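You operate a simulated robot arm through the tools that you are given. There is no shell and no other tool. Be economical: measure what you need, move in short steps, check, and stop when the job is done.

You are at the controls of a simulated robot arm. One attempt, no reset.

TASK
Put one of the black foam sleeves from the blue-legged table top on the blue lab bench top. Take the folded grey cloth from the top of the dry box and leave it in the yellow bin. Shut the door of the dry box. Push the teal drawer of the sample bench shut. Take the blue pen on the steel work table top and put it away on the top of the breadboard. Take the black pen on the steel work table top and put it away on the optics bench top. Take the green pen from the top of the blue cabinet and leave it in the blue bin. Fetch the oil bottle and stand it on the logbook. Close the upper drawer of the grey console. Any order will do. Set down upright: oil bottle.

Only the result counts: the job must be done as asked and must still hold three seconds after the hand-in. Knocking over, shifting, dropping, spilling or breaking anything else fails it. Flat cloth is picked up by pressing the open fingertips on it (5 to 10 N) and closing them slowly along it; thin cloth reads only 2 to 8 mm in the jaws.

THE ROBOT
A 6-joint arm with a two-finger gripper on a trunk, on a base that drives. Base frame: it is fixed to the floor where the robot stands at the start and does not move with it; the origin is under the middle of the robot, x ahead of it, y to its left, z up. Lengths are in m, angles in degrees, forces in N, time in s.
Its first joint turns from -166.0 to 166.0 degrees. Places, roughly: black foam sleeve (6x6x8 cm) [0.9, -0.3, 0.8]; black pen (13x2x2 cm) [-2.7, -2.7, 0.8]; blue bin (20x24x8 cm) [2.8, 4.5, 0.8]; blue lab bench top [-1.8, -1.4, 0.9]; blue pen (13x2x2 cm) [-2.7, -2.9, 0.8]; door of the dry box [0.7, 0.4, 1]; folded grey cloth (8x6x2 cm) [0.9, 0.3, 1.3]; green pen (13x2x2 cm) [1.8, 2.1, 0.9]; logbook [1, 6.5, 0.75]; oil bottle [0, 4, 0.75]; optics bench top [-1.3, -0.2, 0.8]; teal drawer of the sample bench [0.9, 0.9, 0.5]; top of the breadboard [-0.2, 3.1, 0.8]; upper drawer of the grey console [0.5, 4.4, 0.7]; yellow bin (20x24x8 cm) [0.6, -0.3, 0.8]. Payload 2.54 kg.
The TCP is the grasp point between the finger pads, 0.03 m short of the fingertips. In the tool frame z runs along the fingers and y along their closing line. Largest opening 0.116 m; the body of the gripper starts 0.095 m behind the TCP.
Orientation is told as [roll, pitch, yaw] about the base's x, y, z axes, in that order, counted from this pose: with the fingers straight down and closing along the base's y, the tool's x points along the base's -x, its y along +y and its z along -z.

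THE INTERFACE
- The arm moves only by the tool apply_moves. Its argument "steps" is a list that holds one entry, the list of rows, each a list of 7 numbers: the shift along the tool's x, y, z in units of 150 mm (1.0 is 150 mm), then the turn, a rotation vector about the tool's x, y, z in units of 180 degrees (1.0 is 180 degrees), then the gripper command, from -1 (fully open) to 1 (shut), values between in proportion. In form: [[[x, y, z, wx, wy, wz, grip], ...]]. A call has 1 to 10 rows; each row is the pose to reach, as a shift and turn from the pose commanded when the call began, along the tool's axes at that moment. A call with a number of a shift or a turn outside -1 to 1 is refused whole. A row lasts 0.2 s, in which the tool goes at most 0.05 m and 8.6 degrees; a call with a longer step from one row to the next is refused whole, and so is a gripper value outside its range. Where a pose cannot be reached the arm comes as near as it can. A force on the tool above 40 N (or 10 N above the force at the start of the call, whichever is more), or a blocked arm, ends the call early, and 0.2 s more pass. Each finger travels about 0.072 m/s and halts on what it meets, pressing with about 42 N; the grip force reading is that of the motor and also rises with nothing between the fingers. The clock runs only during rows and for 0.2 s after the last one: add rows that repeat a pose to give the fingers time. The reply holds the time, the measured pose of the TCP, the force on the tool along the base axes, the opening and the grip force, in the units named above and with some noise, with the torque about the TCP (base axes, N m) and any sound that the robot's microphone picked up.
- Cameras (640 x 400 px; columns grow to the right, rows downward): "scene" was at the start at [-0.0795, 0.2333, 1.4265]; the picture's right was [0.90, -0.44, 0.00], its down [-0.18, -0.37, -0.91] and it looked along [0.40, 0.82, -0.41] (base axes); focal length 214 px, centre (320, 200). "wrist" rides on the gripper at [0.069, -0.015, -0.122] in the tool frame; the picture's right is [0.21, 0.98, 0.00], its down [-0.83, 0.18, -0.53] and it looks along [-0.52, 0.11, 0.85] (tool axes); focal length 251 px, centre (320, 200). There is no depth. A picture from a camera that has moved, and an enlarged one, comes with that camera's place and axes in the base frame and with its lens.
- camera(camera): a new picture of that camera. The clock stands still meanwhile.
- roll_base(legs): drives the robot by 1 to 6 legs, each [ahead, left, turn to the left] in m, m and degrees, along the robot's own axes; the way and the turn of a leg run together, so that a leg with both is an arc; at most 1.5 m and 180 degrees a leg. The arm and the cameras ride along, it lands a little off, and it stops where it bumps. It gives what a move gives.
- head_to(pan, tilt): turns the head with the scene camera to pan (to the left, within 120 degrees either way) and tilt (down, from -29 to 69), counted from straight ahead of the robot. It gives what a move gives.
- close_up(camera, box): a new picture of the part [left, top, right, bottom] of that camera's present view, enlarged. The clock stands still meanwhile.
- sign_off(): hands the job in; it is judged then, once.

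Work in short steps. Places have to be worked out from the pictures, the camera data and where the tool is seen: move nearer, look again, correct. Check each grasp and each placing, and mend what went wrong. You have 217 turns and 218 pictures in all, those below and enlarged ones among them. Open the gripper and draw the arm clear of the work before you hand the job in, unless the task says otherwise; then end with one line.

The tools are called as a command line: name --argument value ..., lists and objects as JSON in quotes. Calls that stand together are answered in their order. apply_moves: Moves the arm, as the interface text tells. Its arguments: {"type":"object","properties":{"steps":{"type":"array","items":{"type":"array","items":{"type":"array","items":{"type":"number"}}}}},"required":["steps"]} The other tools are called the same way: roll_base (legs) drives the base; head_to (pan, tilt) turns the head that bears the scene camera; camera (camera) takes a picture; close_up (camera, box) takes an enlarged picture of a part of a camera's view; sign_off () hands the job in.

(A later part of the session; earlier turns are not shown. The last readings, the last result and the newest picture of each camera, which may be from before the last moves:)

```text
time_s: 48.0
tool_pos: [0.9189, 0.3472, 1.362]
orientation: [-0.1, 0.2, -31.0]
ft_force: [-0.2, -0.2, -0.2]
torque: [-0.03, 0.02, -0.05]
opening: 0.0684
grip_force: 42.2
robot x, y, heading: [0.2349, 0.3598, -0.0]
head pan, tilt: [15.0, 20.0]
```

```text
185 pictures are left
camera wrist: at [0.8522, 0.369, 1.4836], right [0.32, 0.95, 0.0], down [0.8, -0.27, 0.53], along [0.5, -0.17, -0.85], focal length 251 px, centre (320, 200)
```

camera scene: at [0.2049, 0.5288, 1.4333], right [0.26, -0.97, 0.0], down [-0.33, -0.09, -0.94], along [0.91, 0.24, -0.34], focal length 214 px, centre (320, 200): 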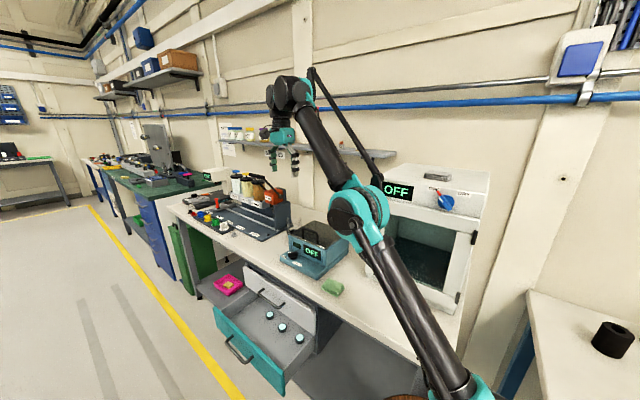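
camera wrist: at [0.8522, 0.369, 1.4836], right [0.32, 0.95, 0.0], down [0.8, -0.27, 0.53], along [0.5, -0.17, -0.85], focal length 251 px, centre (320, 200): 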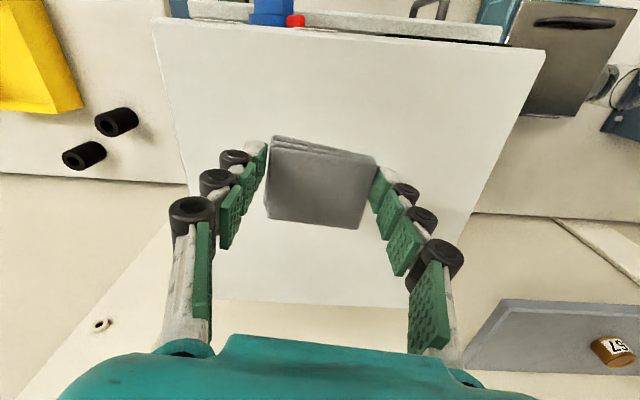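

It's held. I carry it toward the yellow bin, near (0.66, -0.36), keeping high until past the box.

apply_moves --steps '[[[-0.04, -0.3, 0, 0, 0, 0, 0.6], [-0.08, -0.6, 0, 0, 0, 0, 0.6], [-0.12, -0.9, 0, 0, 0, 0, 0.6], [-0.14, -1, 0, 0, 0, 0, 0.6]]]'

apply_moves --steps '[[[-0.04, -0.3, 0, 0, 0, 0, 0.6], [-0.08, -0.6, 0, 0, 0, 0, 0.6], [-0.12, -0.9, 0.1, 0, 0, 0, 0.6], [-0.14, -1, 0.3, 0, 0, 0, 0.6]]]'

apply_moves --steps '[[[-0.04, -0.2, 0.2, 0, 0, 0, 0.6], [-0.08, -0.4, 0.4, 0, 0, 0, 0.6], [-0.1, -0.6, 0.6, 0, 0, 0, 0.6], [-0.12, -0.8, 0.8, 0, 0, 0, 0.6], [-0.14, -1, 1, 0, 0, 0, 0.6]]]'

camera --camera "wrist"

```text
time_s: 49.0
tool_pos: [0.8621, 0.2062, 1.3632]
orientation: [-0.1, 0.1, -30.9]
ft_force: [0.1, -0.1, 0.5]
torque: [0.0, 0.01, 0.01]
opening: 0.0681
grip_force: 42.0
robot x, y, heading: [0.2372, 0.3533, 0.2]
head pan, tilt: [15.0, 20.0]
```

```text
time_s: 50.0
tool_pos: [0.8007, 0.0673, 1.3166]
orientation: [-0.1, 0.1, -30.8]
ft_force: [0.1, 0.2, -0.3]
torque: [0.0, 0.03, 0.0]
opening: 0.0685
grip_force: 41.7
robot x, y, heading: [0.2353, 0.3554, -0.1]
head pan, tilt: [15.0, 20.0]
```

```text
time_s: 51.2
tool_pos: [0.7409, -0.0716, 1.1671]
orientation: [-0.2, 0.2, -30.8]
ft_force: [-0.1, 0.2, -0.2]
torque: [-0.03, 0.01, -0.01]
opening: 0.0683
grip_force: 42.0
robot x, y, heading: [0.2294, 0.3548, -0.3]
head pan, tilt: [15.0, 20.0]
```

```text
184 pictures are left
camera wrist: at [0.673, -0.0494, 1.2885], right [0.32, 0.95, 0.0], down [0.8, -0.27, 0.53], along [0.5, -0.17, -0.85], focal length 251 px, centre (320, 200)
```

wrist: 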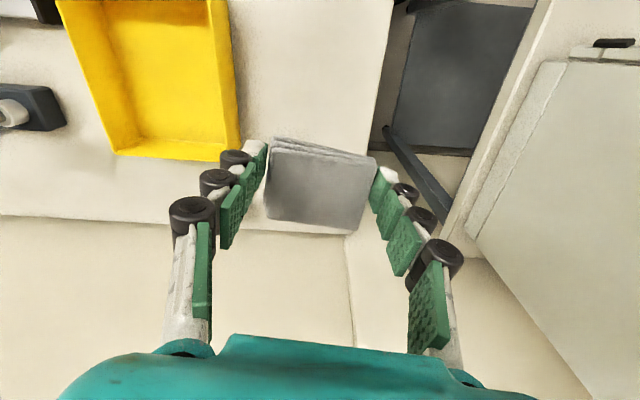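

The bin centre is about (0.61, -0.315). I move above it at z about 1.0.

apply_moves --steps '[[[0, -0.3, 0.1, 0, 0, 0, 0.6], [0, -0.6, 0.2, 0, 0, 0, 0.6], [-0.03, -0.9, 0.3, 0, 0, 0, 0.6], [-0.05, -0.92, 0.5, 0, 0, 0, 0.6]]]'

apply_moves --steps '[[[0, -0.3, 0.1, 0, 0, 0, 0.6], [0, -0.6, 0.2, 0, 0, 0, 0.6], [-0.03, -0.9, 0.3, 0, 0, 0, 0.6], [-0.05, -0.92, 0.5, 0, 0, 0, 0.6]]]'

camera --camera "wrist"

```text
time_s: 52.2
tool_pos: [0.6758, -0.1948, 1.0914]
orientation: [-0.1, 0.1, -30.9]
ft_force: [0.5, 0.5, -0.3]
torque: [-0.03, 0.01, -0.01]
opening: 0.0681
grip_force: 42.0
robot x, y, heading: [0.2344, 0.3547, -0.1]
head pan, tilt: [15.0, 20.0]
```

```text
time_s: 53.2
tool_pos: [0.6112, -0.3148, 1.0184]
orientation: [-0.1, 0.1, -31.0]
ft_force: [-0.5, -0.3, -0.1]
torque: [-0.01, -0.02, -0.03]
opening: 0.0683
grip_force: 41.9
robot x, y, heading: [0.2345, 0.3527, -0.0]
head pan, tilt: [15.0, 20.0]
```

```text
183 pictures are left
camera wrist: at [0.5447, -0.2925, 1.1386], right [0.32, 0.95, 0.0], down [0.8, -0.27, 0.53], along [0.5, -0.17, -0.85], focal length 251 px, centre (320, 200)
```

wrist: 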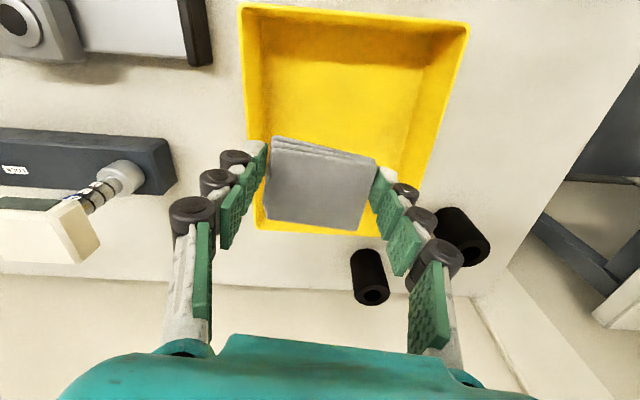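

The bin centre is (0.65, -0.31). I shift 4 cm and descend into the bin.

apply_moves --steps '[[[-0.23, 0.1, 0.1, 0, 0, 0, 0.6], [-0.23, 0.1, 0.35, 0, 0, 0, 0.6], [-0.23, 0.1, 0.65, 0, 0, 0, 0.6], [-0.23, 0.1, 0.9, 0, 0, 0, 0.6], [-0.23, 0.1, 1, 0, 0, 0, 0.6], [-0.23, 0.1, 1, 0, 0, 0, 0.6]]]'

camera --camera "wrist"

```text
time_s: 54.6
tool_pos: [0.6521, -0.3229, 0.8679]
orientation: [-0.1, 0.2, -30.9]
ft_force: [0.4, 0.1, 1.3]
torque: [0.0, 0.0, 0.02]
opening: 0.0682
grip_force: 41.9
robot x, y, heading: [0.2317, 0.3574, 0.2]
head pan, tilt: [15.0, 20.0]
```

```text
182 pictures are left
camera wrist: at [0.5833, -0.3001, 0.9893], right [0.32, 0.95, 0.0], down [0.8, -0.27, 0.53], along [0.5, -0.17, -0.85], focal length 251 px, centre (320, 200)
```

wrist: 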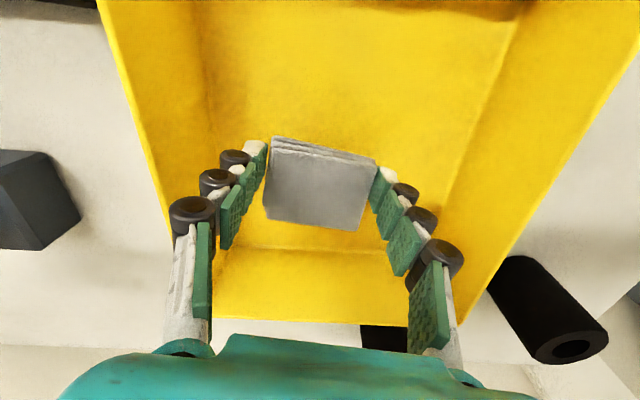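

It's well inside the bin. I lower slowly until contact.

apply_moves --steps '[[[0, 0, 0.07, 0, 0, 0, 0.6], [0, 0, 0.14, 0, 0, 0, 0.6], [0, 0, 0.19, 0, 0, 0, 0.6], [0, 0, 0.23, 0, 0, 0, 0.6], [0, 0, 0.23, 0, 0, 0, 0.6]]]'

```text
time_s: 55.5
tool_pos: [0.6511, -0.3214, 0.8397]
orientation: [-0.2, 0.0, -30.9]
ft_force: [-1.1, 3.3, 22.8]
torque: [0.01, -0.04, 0.05]
opening: 0.0683
grip_force: 41.9
robot x, y, heading: [0.2349, 0.3522, -0.2]
head pan, tilt: [15.0, 20.0]
stopped in row 4: the force on the tool passed its limit at 49 N (the readings are from after the stop); the commanded pose is now the measured one
```

The cloth is on the bin floor. I open and rise.

apply_moves --steps '[[[0, 0, -0.01, 0, 0, 0, 0.2], [0, 0, -0.01, 0, 0, 0, -0.4], [0, 0, -0.01, 0, 0, 0, -0.6], [0, 0, -0.01, 0, 0, 0, -0.6], [0, 0, -0.3, 0, 0, 0, -0.6], [0, 0, -0.6, 0, 0, 0, -0.6], [0, 0, -0.9, 0, 0, 0, -0.6], [0, 0, -1, 0, 0, 0, -0.6]]]'

camera --camera "wrist"

```text
time_s: 57.2
tool_pos: [0.6509, -0.3197, 0.991]
orientation: [-0.2, 0.0, -31.0]
ft_force: [0.8, 0.4, -0.1]
torque: [-0.01, 0.0, -0.01]
opening: 0.0927
grip_force: 0.1
robot x, y, heading: [0.2323, 0.3524, -0.2]
head pan, tilt: [15.0, 20.0]
```

```text
181 pictures are left
camera wrist: at [0.5833, -0.2971, 1.112], right [0.32, 0.95, 0.0], down [0.8, -0.27, 0.53], along [0.5, -0.17, -0.85], focal length 251 px, centre (320, 200)
```

wrist: 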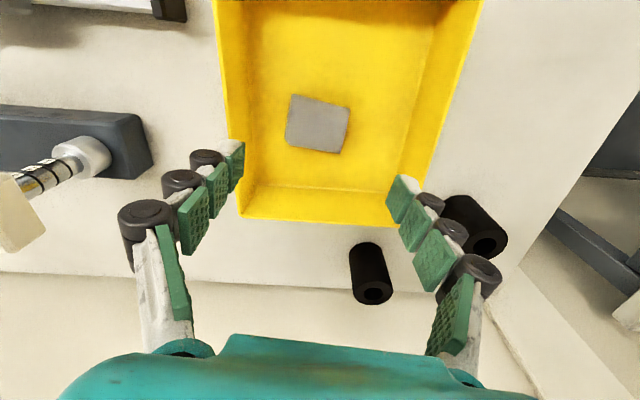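

The cloth lies in the bin. Next is the teal drawer with the empty gripper, so I raise the arm and swing it back before driving.

apply_moves --steps '[[[0, 0, -0.3, 0, 0, 0, 0], [0, 0, -0.6, 0, 0, 0, 0], [0, 0, -0.9, 0, 0, 0, 0], [0, 0.3, -1, 0, 0, 0, 0], [0, 0.6, -1, 0, 0, 0, 0], [0.1, 0.9, -1, 0, 0, 0, 0], [0.35, 1, -1, 0, 0, 0, 0]]]'

apply_moves --steps '[[[0.1, 0.3, 0, 0, 0, 0, 0], [0.2, 0.6, 0, 0, 0, 0, 0], [0.4, 0.8, 0, 0, 0, 0, 0], [0.6, 1, 0, 0, 0, 0, 0], [0.9, 1, 0, 0, 0, 0, 0], [1, 1, 0, 0, 0, 0, 0]]]'

apply_moves --steps '[[[0.1, 0.3, 0, 0, 0, 0, 1], [0.2, 0.6, 0, 0, 0, 0, 1], [0.3, 0.9, 0, 0, 0, 0, 1], [0.4, 1, 0, 0, 0, 0, 1], [0.4, 1, 0, 0, 0, 0, 1]]]'

```text
time_s: 58.9
tool_pos: [0.6828, -0.1627, 1.1402]
orientation: [-0.1, 0.1, -30.9]
ft_force: [0.6, -1.8, 0.0]
torque: [0.06, 0.04, -0.03]
opening: 0.0579
grip_force: 0.1
robot x, y, heading: [0.234, 0.355, -0.0]
head pan, tilt: [15.0, 20.0]
```

```text
time_s: 60.2
tool_pos: [0.6323, 0.0417, 1.1382]
orientation: [-0.1, 0.0, -30.9]
ft_force: [0.3, 0.2, -0.2]
torque: [0.0, 0.01, -0.02]
opening: 0.0582
grip_force: 0.0
robot x, y, heading: [0.2313, 0.3557, -0.3]
head pan, tilt: [15.0, 20.0]
```

```text
time_s: 61.5
tool_pos: [0.6588, 0.2004, 1.1394]
orientation: [-0.2, 0.1, -30.9]
ft_force: [0.5, 0.4, 0.4]
torque: [0.01, 0.02, 0.02]
opening: 0.0
grip_force: 28.8
robot x, y, heading: [0.2374, 0.3542, -0.0]
head pan, tilt: [15.0, 20.0]
```

The arm is close in, so I drive back and left to face the drawer.

roll_base --legs '[[-0.15, 0, 0], [0, 0.6, 0]]'

head_to --pan -5 --tilt 40

camera --camera "scene"

camera --camera "wrist"

```text
time_s: 63.0
tool_pos: [0.5076, 0.1989, 1.1388]
orientation: [-0.2, 0.0, -31.0]
ft_force: [0.1, 0.1, -0.2]
torque: [0.02, 0.0, 0.03]
opening: 0.0
grip_force: 28.3
robot x, y, heading: [0.083, 0.3524, 0.2]
head pan, tilt: [15.0, 20.0]
stopped in leg 1: the robot was blocked; the commanded pose is now the measured one
```

```text
time_s: 63.8
tool_pos: [0.5067, 0.1999, 1.1379]
orientation: [-0.2, 0.0, -30.9]
ft_force: [0.2, 0.1, -0.8]
torque: [0.02, 0.03, -0.01]
opening: 0.0
grip_force: 28.6
robot x, y, heading: [0.0797, 0.3569, -0.3]
head pan, tilt: [-5.0, 40.0]
```

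```text
180 pictures are left
camera scene: at [0.0481, 0.4979, 1.402], right [-0.09, -1.0, 0.0], down [-0.64, 0.06, -0.77], along [0.76, -0.07, -0.64], focal length 214 px, centre (320, 200)
```

scene: 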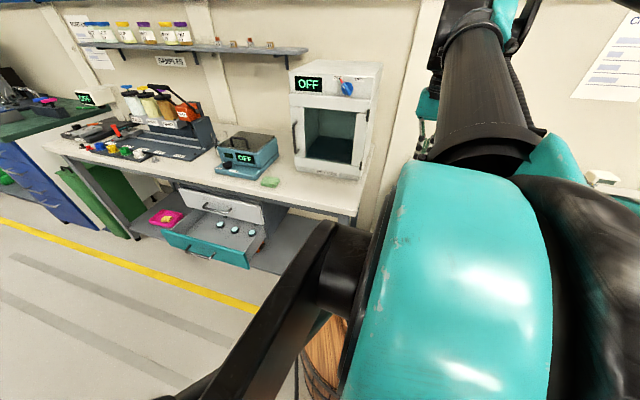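

```text
179 pictures are left
camera wrist: at [0.4393, 0.223, 1.2598], right [0.32, 0.95, 0.0], down [0.8, -0.27, 0.53], along [0.5, -0.17, -0.85], focal length 251 px, centre (320, 200)
```

wrist: 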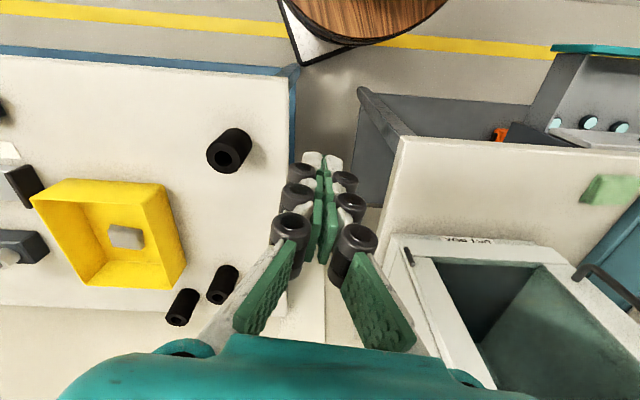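

It reached x = 0.083 and then reported "blocked", so the second leg is still to do. I try the left leg alone.

roll_base --legs '[[0, 0.6, 0]]'

camera --camera "scene"

```text
time_s: 67.2
tool_pos: [0.51, 0.7918, 1.1392]
orientation: [-0.3, 0.0, -31.0]
ft_force: [-0.2, -0.2, 0.5]
torque: [0.03, 0.03, 0.01]
opening: 0.0002
grip_force: 28.4
robot x, y, heading: [0.0857, 0.9466, -0.2]
head pan, tilt: [-5.0, 40.0]
```

```text
178 pictures are left
camera scene: at [0.0501, 1.0894, 1.4019], right [-0.09, -1.0, 0.0], down [-0.64, 0.06, -0.77], along [0.76, -0.07, -0.64], focal length 214 px, centre (320, 200)
```

scene: 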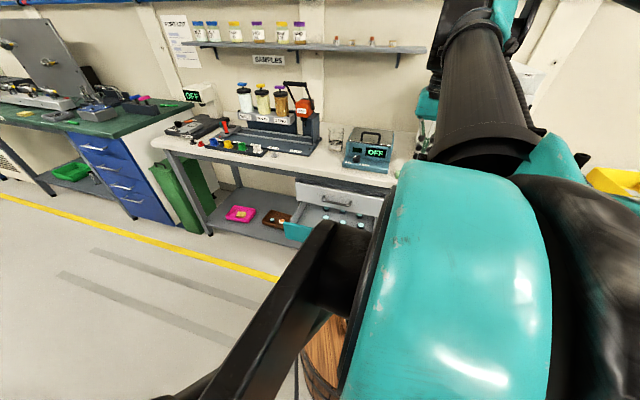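

I bring the tool in front of the drawer and look down with the wrist camera.

apply_moves --steps '[[[0.15, 0.15, 0.1, 0, 0, 0, 1], [0.3, 0.3, 0.2, 0, 0, 0, 1], [0.5, 0.4, 0.4, 0, 0, 0, 1], [0.7, 0.5, 0.6, 0, 0, 0, 1], [0.8, 0.5, 0.8, 0, 0, 0, 1], [0.8, 0.5, 0.8, 0, 0, 0, 1]]]'

camera --camera "wrist"

```text
time_s: 68.6
tool_pos: [0.4466, 0.9157, 1.0175]
orientation: [-0.2, 0.0, -31.0]
ft_force: [-0.1, 0.8, 0.5]
torque: [-0.02, 0.03, -0.02]
opening: 0.0
grip_force: 28.7
robot x, y, heading: [0.0818, 0.9471, -0.5]
head pan, tilt: [-5.0, 40.0]
```

```text
177 pictures are left
camera wrist: at [0.3784, 0.9391, 1.1385], right [0.32, 0.95, 0.0], down [0.8, -0.27, 0.53], along [0.5, -0.17, -0.85], focal length 251 px, centre (320, 200)
```

wrist: 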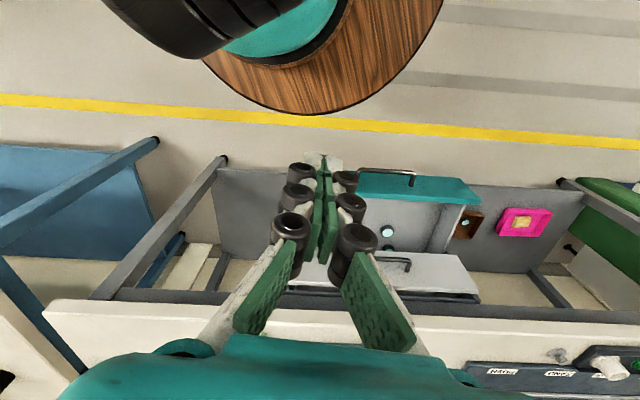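

The teal front runs from about (0.63, 0.88) to (0.82, 1.21), with its top at z about 0.55. I'll push beside the handle with a forward-tilted tool so the wrist clears the bench top. First I align the yaw and descend in front of the drawer.

apply_moves --steps '[[[0, 0.2, 0.15, 0, 0, -0.025, 1], [0, 0.4, 0.3, 0, 0, -0.05, 1], [0, 0.6, 0.5, 0, 0, -0.05, 1], [-0.02, 0.8, 0.7, 0, 0, -0.05, 1], [-0.04, 0.96, 0.95, 0, 0, -0.05, 1], [-0.04, 0.96, 1, 0, 0, -0.05, 1]]]'

```text
time_s: 70.0
tool_pos: [0.522, 1.0386, 0.8674]
orientation: [-0.3, 0.0, -22.1]
ft_force: [-0.6, -0.2, 0.1]
torque: [-0.02, -0.02, 0.01]
opening: 0.0
grip_force: 28.6
robot x, y, heading: [0.0861, 0.9436, -0.1]
head pan, tilt: [-5.0, 40.0]
```

apply_moves --steps '[[[-0.04, 0.2, 0.2, 0, 0, 0, 1], [-0.08, 0.4, 0.4, 0, 0, 0, 1], [-0.12, 0.6, 0.6, 0, 0, 0, 1], [-0.16, 0.8, 0.8, 0, 0, 0, 1], [-0.2, 1, 1, 0, 0, 0, 1], [-0.2, 1, 1, 0, 0, 0, 1]]]'

apply_moves --steps '[[[0, 0, 0.1, 0, -0.045, 0, 1], [0, 0, 0.25, 0, -0.09, 0, 1], [0, 0, 0.45, 0, -0.135, 0, 1], [0, 0, 0.65, 0, -0.18, 0, 1], [0, 0, 0.9, 0, -0.222, 0, 1], [0, 0, 1, 0, -0.222, 0, 1], [0, 0, 1, 0, -0.222, 0, 1]]]'

camera --camera "wrist"

camera --camera "scene"

```text
time_s: 71.4
tool_pos: [0.6079, 1.1625, 0.717]
orientation: [-0.1, 0.0, -22.0]
ft_force: [-1.0, -0.9, -0.3]
torque: [0.02, 0.02, -0.02]
opening: 0.0
grip_force: 28.9
robot x, y, heading: [0.0825, 0.9466, -0.1]
head pan, tilt: [-5.0, 40.0]
```

```text
time_s: 73.0
tool_pos: [0.6772, 1.2639, 0.7053]
orientation: [-0.2, -39.9, -21.9]
ft_force: [-0.2, -0.4, -1.0]
torque: [0.0, 0.05, -0.03]
opening: 0.0
grip_force: 28.4
out of reach, approached as far as the arm can: row 1, 2, 3, 4, 5, 6, 7
robot x, y, heading: [0.0879, 0.9465, -0.2]
head pan, tilt: [-5.0, 40.0]
```

```text
176 pictures are left
camera wrist: at [0.5494, 1.2995, 0.7536], right [0.21, 0.97, -0.14], down [0.34, 0.06, 0.94], along [0.92, -0.25, -0.31], focal length 251 px, centre (320, 200)
```

wrist: 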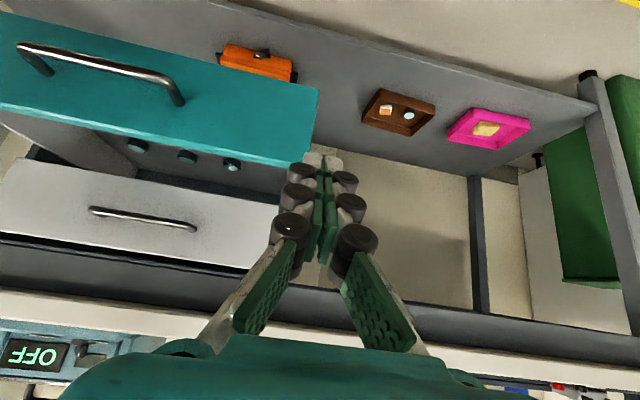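

```text
175 pictures are left
camera scene: at [0.0501, 1.0895, 1.4019], right [-0.09, -1.0, 0.0], down [-0.64, 0.06, -0.77], along [0.76, -0.07, -0.64], focal length 214 px, centre (320, 200)
```

scene: 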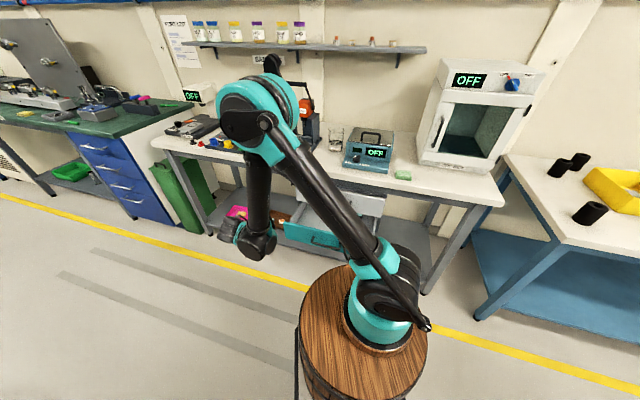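

The arm couldn't get low with a 40° tilt. The panel actually spans z about 0.51–0.61, so less depth is needed. I reduce the tilt to 20° and realign laterally.

apply_moves --steps '[[[0.03, -0.15, -0.03, 0, 0.04, 0, 1], [0.06, -0.3, -0.06, 0, 0.08, 0, 1], [0.1, -0.45, -0.1, 0, 0.111, 0, 1], [0.13, -0.6, -0.11, 0, 0.111, 0, 1], [0.13, -0.6, -0.11, 0, 0.111, 0, 1]]]'

```text
time_s: 74.2
tool_pos: [0.6208, 1.1921, 0.7168]
orientation: [-0.2, -19.9, -21.9]
ft_force: [0.5, -0.1, -0.5]
torque: [-0.01, -0.01, -0.01]
opening: 0.0001
grip_force: 28.7
out of reach, approached as far as the arm can: row 4, 5
robot x, y, heading: [0.0866, 0.9472, -0.3]
head pan, tilt: [-5.0, 40.0]
```

apply_moves --steps '[[[0.06, 0, 0.16, 0, 0, 0, 1], [0.11, 0, 0.31, 0, 0, 0, 1], [0.17, 0, 0.47, 0, 0, 0, 1], [0.228, 0, 0.627, 0, 0, 0, 1], [0.228, 0, 0.627, 0, 0, 0, 1]]]'

```text
time_s: 75.4
tool_pos: [0.6529, 1.234, 0.6809]
orientation: [-0.2, -19.8, -21.9]
ft_force: [-1.0, -1.4, 0.6]
torque: [0.01, 0.01, 0.0]
opening: 0.0001
grip_force: 28.8
out of reach, approached as far as the arm can: row 1, 2, 3, 4, 5
robot x, y, heading: [0.0854, 0.945, -0.2]
head pan, tilt: [-5.0, 40.0]
```

The arm needs more radius to go low, so the robot must stand further from the drawer. I check the space behind.

head_to --pan 120 --tilt 50

camera --camera "scene"

head_to --pan -120 --tilt 50

camera --camera "scene"

```text
time_s: 77.4
tool_pos: [0.6541, 1.2333, 0.6813]
orientation: [-0.3, -19.9, -22.0]
ft_force: [-0.5, -0.5, 0.3]
torque: [0.02, -0.01, 0.0]
opening: 0.0002
grip_force: 28.9
robot x, y, heading: [0.0836, 0.9461, -0.1]
head pan, tilt: [120.0, 50.0]
```

```text
174 pictures are left
camera scene: at [-0.0727, 1.1641, 1.3877], right [0.87, 0.5, 0.0], down [0.38, -0.67, -0.64], along [-0.32, 0.56, -0.77], focal length 214 px, centre (320, 200)
```

scene: 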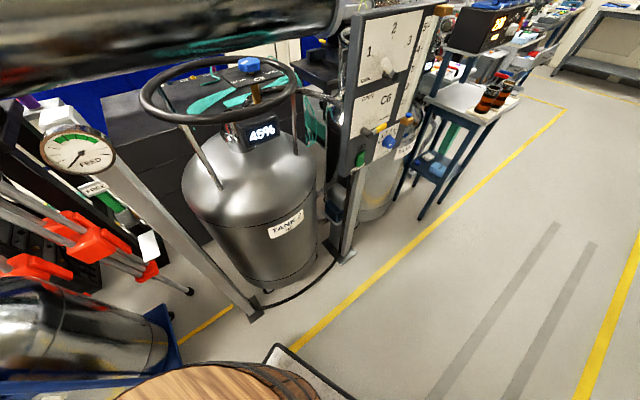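

```text
time_s: 80.8
tool_pos: [0.6533, 1.2341, 0.6807]
orientation: [-0.2, -19.8, -22.0]
ft_force: [-0.4, -0.7, -0.1]
torque: [0.0, 0.0, 0.0]
opening: 0.0
grip_force: 28.3
robot x, y, heading: [0.0832, 0.9452, 0.2]
head pan, tilt: [-120.0, 50.0]
```

```text
173 pictures are left
camera scene: at [-0.0732, 1.0306, 1.3877], right [-0.86, 0.5, 0.0], down [0.39, 0.66, -0.64], along [-0.32, -0.56, -0.77], focal length 214 px, centre (320, 200)
```

scene: 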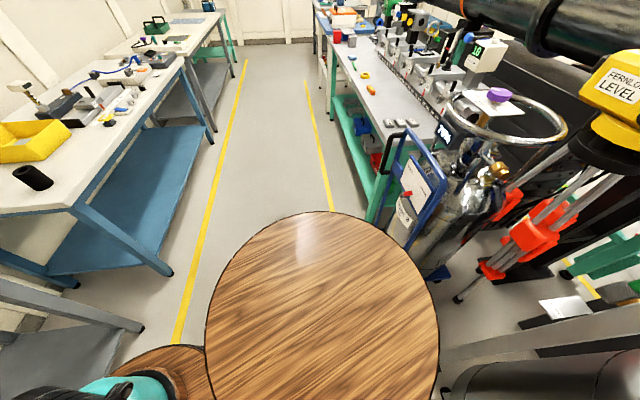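

Backing up isn't possible because the cart is behind. I'll turn the robot to face along the aisle (about 68°) and work sideways, raising the tool first.

apply_moves --steps '[[[-0.08, 0, -0.25, 0, 0, 0, 1], [-0.16, 0, -0.5, 0, 0, 0, 1], [-0.24, 0, -0.75, 0, 0, 0, 1], [-0.3, 0, -0.95, 0, 0, 0, 1]]]'

roll_base --legs '[[0, 0, 68]]'

```text
time_s: 81.8
tool_pos: [0.6462, 1.2355, 0.8298]
orientation: [-0.2, -19.8, -22.0]
ft_force: [0.6, 0.3, 0.3]
torque: [-0.03, 0.0, -0.01]
opening: 0.0
grip_force: 28.4
robot x, y, heading: [0.0873, 0.9452, -0.4]
head pan, tilt: [-120.0, 50.0]
```

```text
time_s: 85.2
tool_pos: [0.016, 1.5739, 0.8289]
orientation: [-0.3, -19.9, 47.0]
ft_force: [-0.9, 0.9, 0.1]
torque: [-0.01, -0.01, 0.02]
opening: 0.0
grip_force: 28.9
robot x, y, heading: [0.0855, 0.9434, 68.9]
head pan, tilt: [-120.0, 50.0]
```

The turn went well. I swing the tool round to the right (bench side) in straight steps at z about 0.83, well clear of everything.

apply_moves --steps '[[[-0.085, -0.235, 0.03, 0, 0, 0, 1], [-0.17, -0.47, 0.06, 0, 0, 0, 1], [-0.255, -0.705, 0.09, 0, 0, 0, 1], [-0.34, -0.94, 0.12, 0, 0, 0, 1]]]'

apply_moves --steps '[[[-0.085, -0.235, 0.03, 0.029, 0, 0.0, 1], [-0.17, -0.47, 0.06, 0.029, 0, 0.0, 1], [-0.255, -0.705, 0.09, 0.029, 0, 0.0, 1], [-0.34, -0.94, 0.12, 0, 0, 0, 1]]]'

```text
time_s: 86.2
tool_pos: [0.1554, 1.5173, 0.8306]
orientation: [-0.2, -19.9, 47.0]
ft_force: [0.5, 0.5, -0.4]
torque: [-0.03, -0.01, -0.01]
opening: 0.0
grip_force: 28.6
robot x, y, heading: [0.0844, 0.9447, 68.9]
head pan, tilt: [-120.0, 50.0]
```

```text
time_s: 87.2
tool_pos: [0.2945, 1.4598, 0.832]
orientation: [-0.1, -20.0, 47.1]
ft_force: [-0.2, 0.4, 0.3]
torque: [-0.04, -0.01, -0.01]
opening: 0.0
grip_force: 28.9
robot x, y, heading: [0.0865, 0.9451, 68.8]
head pan, tilt: [-120.0, 50.0]
```

apply_moves --steps '[[[-0.04, -0.1, 0.01, 0.0146, 0, 0.04, 1], [-0.08, -0.2, 0.02, 0.0291, 0, 0.08, 1], [-0.12, -0.3, 0.04, 0.0437, 0, 0.12, 1], [-0.15, -0.4, 0.05, 0.0582, 0, 0.16, 1], [-0.19, -0.5, 0.06, 0.0728, 0, 0.2, 1], [-0.23, -0.6, 0.07, 0.0873, 0, 0.24, 1], [-0.26, -0.7, 0.09, 0.1019, 0, 0.28, 1], [-0.3, -0.8, 0.1, 0.1164, 0, 0.32, 1], [-0.34, -0.94, 0.12, 0.131, 0, 0.36, 1]]]'

roll_base --legs '[[0.2, 0, 0], [0, 0.2, 0]]'

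head_to --pan -80 --tilt 40

camera --camera "scene"

camera --camera "wrist"

```text
time_s: 89.2
tool_pos: [0.4359, 1.4035, 0.8326]
orientation: [-0.1, -20.1, -22.0]
ft_force: [0.2, 0.0, 0.2]
torque: [-0.02, -0.02, -0.02]
opening: 0.0
grip_force: 29.0
robot x, y, heading: [0.0852, 0.9491, 68.7]
head pan, tilt: [-120.0, 50.0]
```

```text
time_s: 92.0
tool_pos: [0.3145, 1.667, 0.833]
orientation: [-0.1, -20.0, -21.3]
ft_force: [-0.4, -0.5, 0.3]
torque: [0.01, -0.01, 0.02]
opening: 0.0
grip_force: 28.6
robot x, y, heading: [-0.0311, 1.2044, 69.2]
head pan, tilt: [-120.0, 50.0]
```

```text
time_s: 93.1
tool_pos: [0.3145, 1.6664, 0.8327]
orientation: [-0.1, -20.0, -21.4]
ft_force: [-0.4, 0.3, 0.8]
torque: [0.0, -0.04, 0.05]
opening: 0.0
grip_force: 28.8
robot x, y, heading: [-0.0319, 1.206, 69.2]
head pan, tilt: [-80.0, 40.0]
```

```text
172 pictures are left
camera scene: at [-0.1315, 1.1311, 1.4019], right [-0.19, -0.98, 0.0], down [-0.63, 0.12, -0.77], along [0.75, -0.14, -0.64], focal length 214 px, centre (320, 200)
```

scene: 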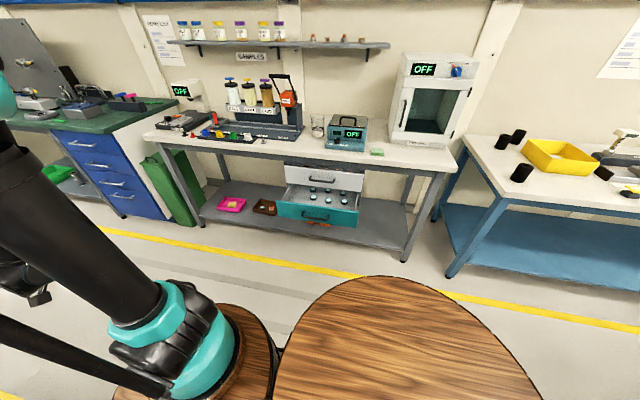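

```text
171 pictures are left
camera wrist: at [0.2086, 1.6919, 0.9221], right [0.17, 0.98, -0.08], down [0.62, -0.05, 0.79], along [0.77, -0.18, -0.61], focal length 251 px, centre (320, 200)
```

wrist: 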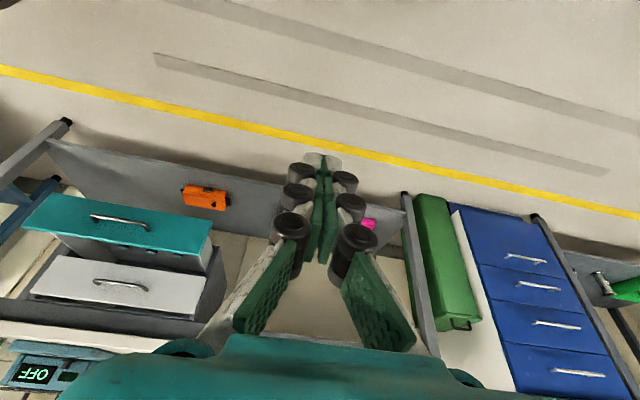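

The panel centre is near (0.77, 0.98). I'll push at about (0.81, 1.10), beside the handle. I move the tool over in three equal steps.

apply_moves --steps '[[[-0.157, -0.19, 0.057, 0, 0, 0, 1], [-0.313, -0.38, 0.114, 0, 0, 0, 1], [-0.47, -0.57, 0.171, 0, 0, 0, 1], [-0.627, -0.76, 0.228, 0, 0, 0, 1]]]'

apply_moves --steps '[[[-0.157, -0.19, 0.057, 0, 0, 0, 1], [-0.313, -0.38, 0.114, 0, 0, 0, 1], [-0.47, -0.57, 0.171, 0, 0, 0, 1], [-0.627, -0.76, 0.228, 0, 0, 0, 1]]]'

apply_moves --steps '[[[-0.157, -0.19, 0.057, 0, 0, 0, 1], [-0.313, -0.38, 0.114, 0, 0, 0, 1], [-0.47, -0.57, 0.171, 0, 0, 0, 1], [-0.627, -0.76, 0.228, 0, 0, 0, 1]]]'

apply_moves --steps '[[[0.085, 0, 0.235, 0, 0, 0, 1], [0.17, 0, 0.47, 0, 0, 0, 1], [0.255, 0, 0.705, 0, 0, 0, 1], [0.342, 0, 0.94, 0, 0, 0, 1], [0.342, 0, 0.94, 0, 0, 0, 1]]]'

camera --camera "wrist"

camera --camera "scene"

```text
time_s: 94.1
tool_pos: [0.364, 1.5215, 0.8318]
orientation: [-0.1, -20.1, -21.4]
ft_force: [0.1, -0.1, 0.0]
torque: [0.01, 0.02, 0.0]
opening: 0.0
grip_force: 28.5
robot x, y, heading: [-0.0317, 1.2052, 69.5]
head pan, tilt: [-80.0, 40.0]
```

```text
time_s: 95.1
tool_pos: [0.4178, 1.3801, 0.8314]
orientation: [0.0, -20.2, -21.3]
ft_force: [0.1, -0.6, 0.1]
torque: [0.02, 0.01, 0.0]
opening: 0.0
grip_force: 28.1
robot x, y, heading: [-0.0333, 1.2044, 69.5]
head pan, tilt: [-80.0, 40.0]
```

```text
time_s: 96.1
tool_pos: [0.4692, 1.2361, 0.8331]
orientation: [-0.2, -20.2, -21.4]
ft_force: [-0.8, 0.6, -0.3]
torque: [-0.03, -0.05, -0.03]
opening: 0.0
grip_force: 28.9
robot x, y, heading: [-0.0312, 1.2095, 69.3]
head pan, tilt: [-80.0, 40.0]
```

```text
time_s: 97.3
tool_pos: [0.4877, 1.2313, 0.7402]
orientation: [-0.1, -20.1, -21.3]
ft_force: [0.8, 1.0, 1.0]
torque: [-0.01, 0.02, 0.0]
opening: 0.0002
grip_force: 28.4
out of reach, approached as far as the arm can: row 3, 4, 5
robot x, y, heading: [-0.0291, 1.2033, 69.2]
head pan, tilt: [-80.0, 40.0]
```

```text
170 pictures are left
camera wrist: at [0.3815, 1.2556, 0.8295], right [0.17, 0.98, -0.08], down [0.62, -0.05, 0.78], along [0.77, -0.18, -0.62], focal length 251 px, centre (320, 200)
```

wrist: 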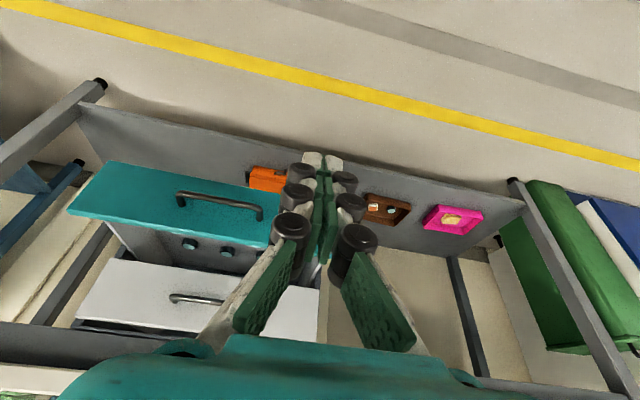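

```text
169 pictures are left
camera scene: at [-0.1315, 1.1312, 1.4019], right [-0.18, -0.98, 0.0], down [-0.63, 0.12, -0.77], along [0.75, -0.14, -0.64], focal length 214 px, centre (320, 200)
```

scene: 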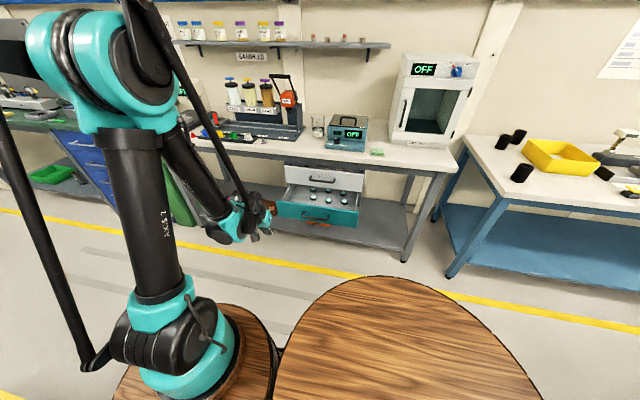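

The low limit eases as the radius grows, so I move outward and down together.

apply_moves --steps '[[[-0.2, -0.05, 0.16, 0, 0, 0, 1], [-0.4, -0.1, 0.32, 0, 0, 0, 1], [-0.6, -0.15, 0.48, 0, 0, 0, 1], [-0.827, -0.2, 0.655, 0, 0, 0, 1], [-0.827, -0.2, 0.655, 0, 0, 0, 1]]]'

camera --camera "wrist"

```text
time_s: 98.5
tool_pos: [0.6155, 1.1495, 0.691]
orientation: [-0.1, -20.1, -21.4]
ft_force: [-0.1, 0.4, -0.6]
torque: [0.01, -0.04, 0.01]
opening: 0.0001
grip_force: 28.6
robot x, y, heading: [-0.031, 1.2079, 69.2]
head pan, tilt: [-80.0, 40.0]
```

```text
168 pictures are left
camera wrist: at [0.5095, 1.1743, 0.7811], right [0.17, 0.98, -0.08], down [0.62, -0.05, 0.79], along [0.77, -0.18, -0.61], focal length 251 px, centre (320, 200)
```

wrist: 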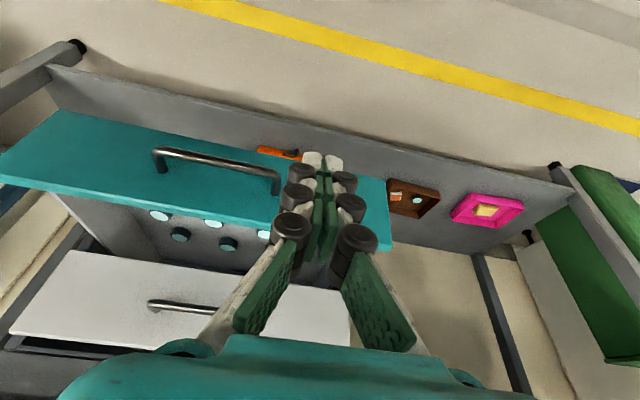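

The tool lines up between the handle end and the panel end, and the panel spans z about 0.49–0.61. I go down and forward to just in front of it.

apply_moves --steps '[[[-0.11, 0, 0.2, 0, 0, 0, 1], [-0.2, 0, 0.4, 0, 0, 0, 1], [-0.28, 0, 0.6, 0, 0, 0, 1], [-0.33, 0, 0.8, 0, 0, 0, 1], [-0.376, 0, 0.917, 0, 0, 0, 1], [-0.376, 0, 0.917, 0, 0, 0, 1]]]'

camera --camera "wrist"

```text
time_s: 99.9
tool_pos: [0.7109, 1.111, 0.5805]
orientation: [-0.1, -20.0, -21.4]
ft_force: [1.0, -0.1, -0.6]
torque: [-0.01, -0.01, 0.0]
opening: 0.0001
grip_force: 28.3
robot x, y, heading: [-0.0278, 1.2086, 69.5]
head pan, tilt: [-80.0, 40.0]
```

```text
167 pictures are left
camera wrist: at [0.604, 1.1366, 0.6709], right [0.17, 0.98, -0.08], down [0.62, -0.05, 0.79], along [0.77, -0.18, -0.61], focal length 251 px, centre (320, 200)
```

wrist: 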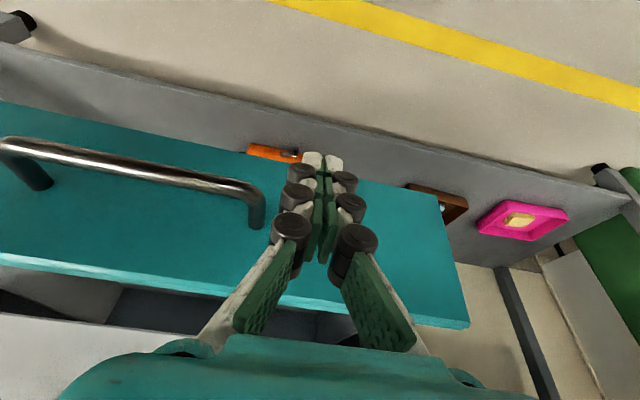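

I push forward along the bench normal in 2 cm rows.

apply_moves --steps '[[[-0.15, 0, 0.0547, 0, 0, 0, 1], [-0.3, 0, 0.109, 0, 0, 0, 1], [-0.45, 0, 0.164, 0, 0, 0, 1], [-0.6, 0, 0.219, 0, 0, 0, 1], [-0.72, 0, 0.263, 0, 0, 0, 1], [-0.83, 0, 0.302, 0, 0, 0, 1], [-0.94, 0, 0.342, 0, 0, 0, 1]]]'

camera --camera "wrist"

camera --camera "scene"

```text
time_s: 101.5
tool_pos: [0.8489, 1.0576, 0.5818]
orientation: [-0.1, -20.2, -21.4]
ft_force: [0.0, 0.4, -0.1]
torque: [0.0, 0.01, 0.0]
opening: 0.0
grip_force: 29.1
robot x, y, heading: [-0.0328, 1.2071, 69.2]
head pan, tilt: [-80.0, 40.0]
```

```text
166 pictures are left
camera wrist: at [0.7432, 1.0819, 0.6711], right [0.17, 0.98, -0.08], down [0.62, -0.05, 0.79], along [0.77, -0.18, -0.61], focal length 251 px, centre (320, 200)
```

wrist: 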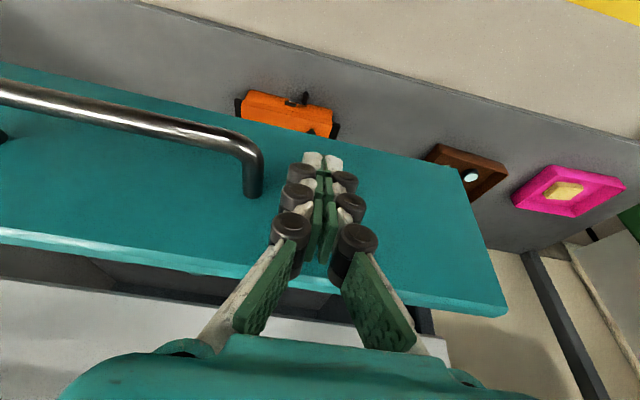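

```text
165 pictures are left
camera scene: at [-0.1314, 1.1311, 1.4019], right [-0.19, -0.98, 0.0], down [-0.63, 0.12, -0.77], along [0.75, -0.14, -0.64], focal length 214 px, centre (320, 200)
```

scene: 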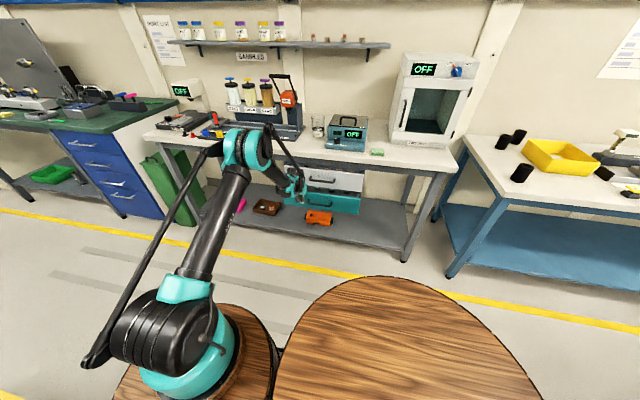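

The drawer is moving in. I continue until it stops.

apply_moves --steps '[[[-0.1, 0, 0.0364, 0, 0, 0, 1], [-0.2, 0, 0.0728, 0, 0, 0, 1], [-0.3, 0, 0.109, 0, 0, 0, 1], [-0.4, 0, 0.146, 0, 0, 0, 1], [-0.5, 0, 0.182, 0, 0, 0, 1]]]'

camera --camera "wrist"

close_up --camera "scene" --box '[220, 120, 420, 245]'

```text
time_s: 102.6
tool_pos: [0.9088, 1.0369, 0.5796]
orientation: [0.1, -19.9, -21.4]
ft_force: [-1.0, 3.9, -1.4]
torque: [-0.37, -0.16, -0.17]
opening: 0.0
grip_force: 28.7
robot x, y, heading: [-0.0341, 1.2058, 69.7]
head pan, tilt: [-80.0, 40.0]
stopped in row 5: the force on the tool passed its limit at 64 N (the readings are from after the stop); the commanded pose is now the measured one
```

```text
164 pictures are left
camera wrist: at [0.8027, 1.0617, 0.6703], right [0.17, 0.98, -0.07], down [0.62, -0.05, 0.78], along [0.77, -0.18, -0.62], focal length 251 px, centre (320, 200)
```

wrist: 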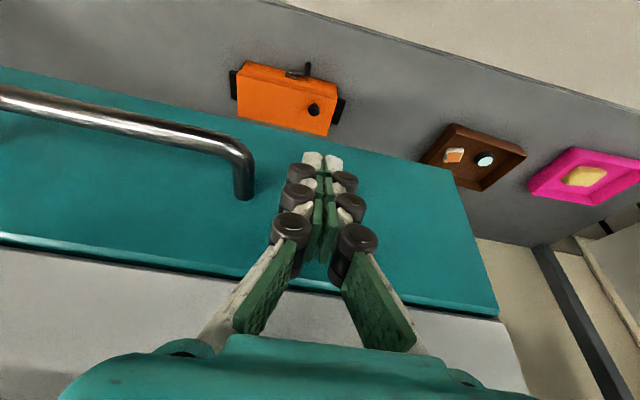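

```text
3.20 times, centred on (320, 182) of scene
camera zoom: at [-0.1316, 1.1314, 1.4019], right [-0.18, -0.98, 0.0], down [-0.63, 0.12, -0.77], along [0.75, -0.14, -0.64], focal length 686 px, centre (320, 256)
```

zoom: 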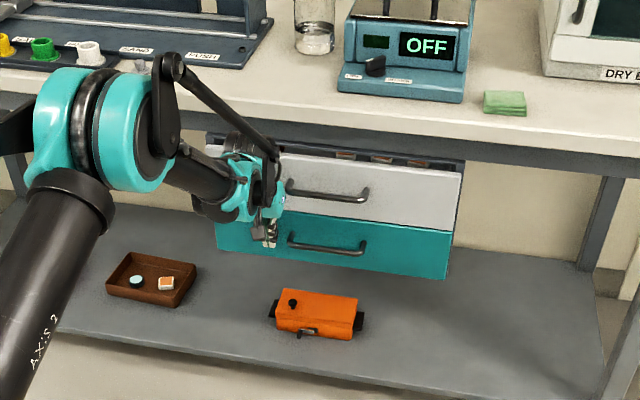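

The teal drawer is flush with the white one: shut. I retract outward and up, restoring the tool to vertical.

apply_moves --steps '[[[0.3, 0, -0.11, 0, 0, 0, 1], [0.6, 0, -0.22, 0, 0, 0, 1], [0.9, 0, -0.33, 0, 0, 0, 1], [0.9, 0, -0.33, 0, 0, 0, 1]]]'

apply_moves --steps '[[[0.1, 0, -0.25, 0, 0.04, 0, 1], [0.2, 0, -0.5, 0, 0.08, 0, 1], [0.25, 0, -0.75, 0, 0.111, 0, 1], [0.25, 0, -1, 0, 0.111, 0, 1]]]'

apply_moves --steps '[[[0.25, 0, -0.2, 0, 0, 0, 0], [0.5, 0, -0.4, 0, 0, 0, 0], [0.75, 0, -0.6, 0, 0, 0, 0], [1, 0, -0.8, 0, 0, 0, 0], [1, 0, -0.8, 0, 0, 0, 0]]]'

camera --camera "scene"

```text
time_s: 103.6
tool_pos: [0.772, 1.0877, 0.5805]
orientation: [0.1, -19.9, -21.5]
ft_force: [0.1, 0.6, 0.1]
torque: [0.04, -0.04, -0.03]
opening: 0.0001
grip_force: 28.6
robot x, y, heading: [-0.0305, 1.2099, 69.5]
head pan, tilt: [-80.0, 40.0]
```

```text
time_s: 104.6
tool_pos: [0.6943, 1.1184, 0.7065]
orientation: [0.1, 0.2, -21.4]
ft_force: [0.3, 0.6, -0.3]
torque: [0.01, 0.04, 0.01]
opening: 0.0001
grip_force: 28.5
robot x, y, heading: [-0.0346, 1.2082, 69.1]
head pan, tilt: [-80.0, 40.0]
```

```text
time_s: 105.8
tool_pos: [0.5539, 1.1736, 0.8292]
orientation: [0.1, 0.1, -21.4]
ft_force: [-0.3, 0.2, 0.1]
torque: [0.0, 0.01, 0.01]
opening: 0.0582
grip_force: 0.1
robot x, y, heading: [-0.0364, 1.2074, 69.6]
head pan, tilt: [-80.0, 40.0]
```

```text
162 pictures are left
camera scene: at [-0.1317, 1.1313, 1.4019], right [-0.18, -0.98, 0.0], down [-0.63, 0.12, -0.77], along [0.75, -0.14, -0.64], focal length 214 px, centre (320, 200)
```

scene: 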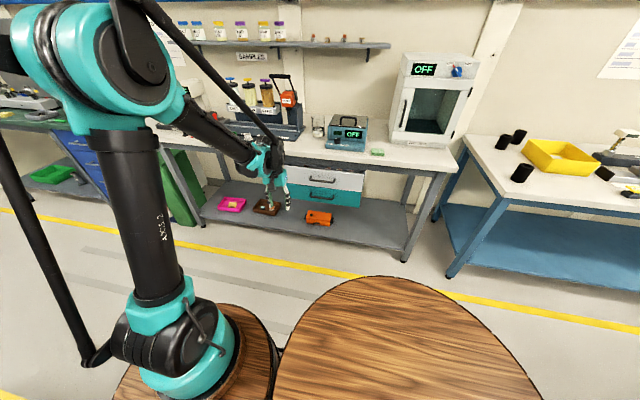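

The drawer is shut and the upper right looks undisturbed. Next is the foam sleeve near (0.545, -0.04): I raise the arm and drive back along the aisle.

apply_moves --steps '[[[0, 0, -0.3, 0, 0, 0, -1], [0, 0, -0.6, 0, 0, 0, -1], [0, 0, -0.9, 0, 0, 0, -1], [0, 0, -1, 0, 0, 0, -1]]]'

apply_moves --steps '[[[0, 0, -0.3, 0, 0, 0, -1], [0, 0, -0.6, 0, 0, 0, -1], [0, 0, -0.9, 0, 0, 0, -1], [0, 0, -1, 0, 0, 0, -1]]]'

roll_base --legs '[[-1.06, 0, 0], [0, -0.34, 0]]'

camera --camera "wrist"

camera --camera "scene"

```text
time_s: 106.8
tool_pos: [0.555, 1.1736, 0.9787]
orientation: [0.2, 0.1, -21.4]
ft_force: [0.5, 0.0, 0.2]
torque: [-0.01, 0.04, -0.02]
opening: 0.116
grip_force: 0.1
robot x, y, heading: [-0.0366, 1.2053, 69.5]
head pan, tilt: [-80.0, 40.0]
```

```text
time_s: 107.8
tool_pos: [0.5563, 1.1734, 1.1297]
orientation: [0.1, 0.2, -21.3]
ft_force: [-1.0, 0.0, 0.2]
torque: [-0.01, 0.02, 0.01]
opening: 0.1159
grip_force: 0.0
robot x, y, heading: [-0.0358, 1.2053, 69.3]
head pan, tilt: [-80.0, 40.0]
```

```text
time_s: 115.0
tool_pos: [0.5024, 0.0613, 1.1296]
orientation: [0.0, 0.1, -21.7]
ft_force: [0.9, -0.3, 0.1]
torque: [-0.02, 0.0, 0.0]
opening: 0.1159
grip_force: 0.1
robot x, y, heading: [-0.0865, 0.1011, 68.9]
head pan, tilt: [-80.0, 40.0]
```

```text
161 pictures are left
camera wrist: at [0.431, 0.0732, 1.2511], right [0.16, 0.99, 0.0], down [0.83, -0.14, 0.53], along [0.53, -0.09, -0.85], focal length 251 px, centre (320, 200)
```

wrist: 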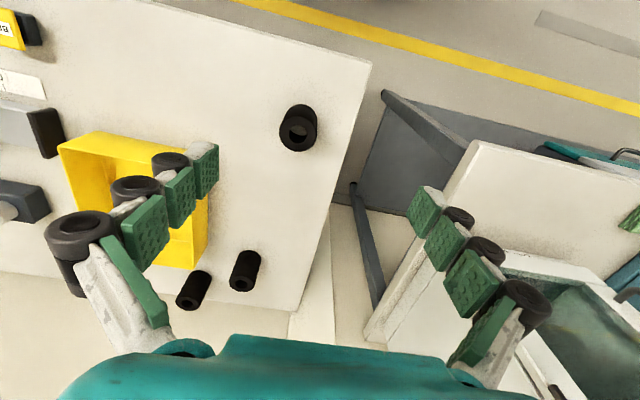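

```text
160 pictures are left
camera scene: at [-0.1864, 0.0258, 1.4019], right [-0.19, -0.98, 0.0], down [-0.63, 0.12, -0.77], along [0.75, -0.15, -0.64], focal length 214 px, centre (320, 200)
```

scene: 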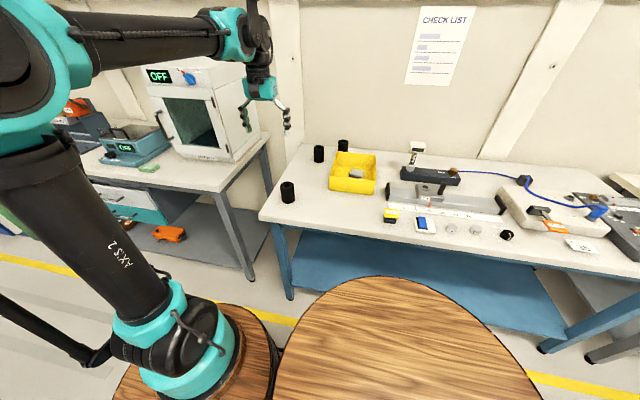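

The sleeve is at about (0.55, 0.02), with its top near z 0.87. I move above it.

apply_moves --steps '[[[-0.1, -0.04, 0.2, 0, 0, 0, -1], [-0.2, -0.08, 0.45, 0, 0, 0, -1], [-0.3, -0.12, 0.7, 0, 0, 0, -1], [-0.38, -0.15, 0.87, 0, 0, 0, -1], [-0.38, -0.15, 0.87, 0, 0, 0, -1]]]'

camera --camera "wrist"

```text
time_s: 116.2
tool_pos: [0.5449, 0.0207, 0.9987]
orientation: [0.1, 0.1, -21.9]
ft_force: [0.8, 1.2, 0.2]
torque: [-0.01, 0.01, 0.01]
opening: 0.1162
grip_force: 0.2
robot x, y, heading: [-0.0871, 0.0991, 69.1]
head pan, tilt: [-80.0, 40.0]
```

```text
159 pictures are left
camera wrist: at [0.4738, 0.0319, 1.1197], right [0.16, 0.99, 0.0], down [0.83, -0.14, 0.53], along [0.53, -0.09, -0.85], focal length 251 px, centre (320, 200)
```

wrist: 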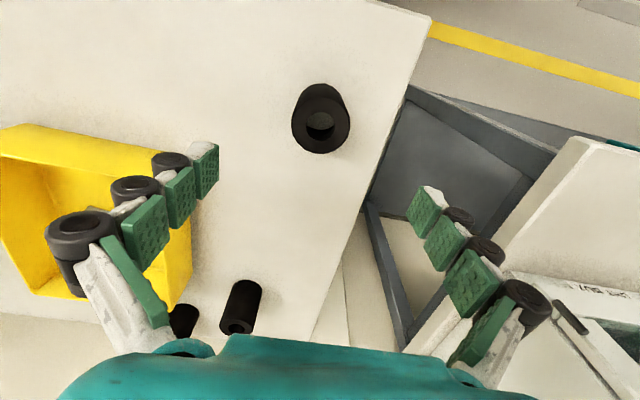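

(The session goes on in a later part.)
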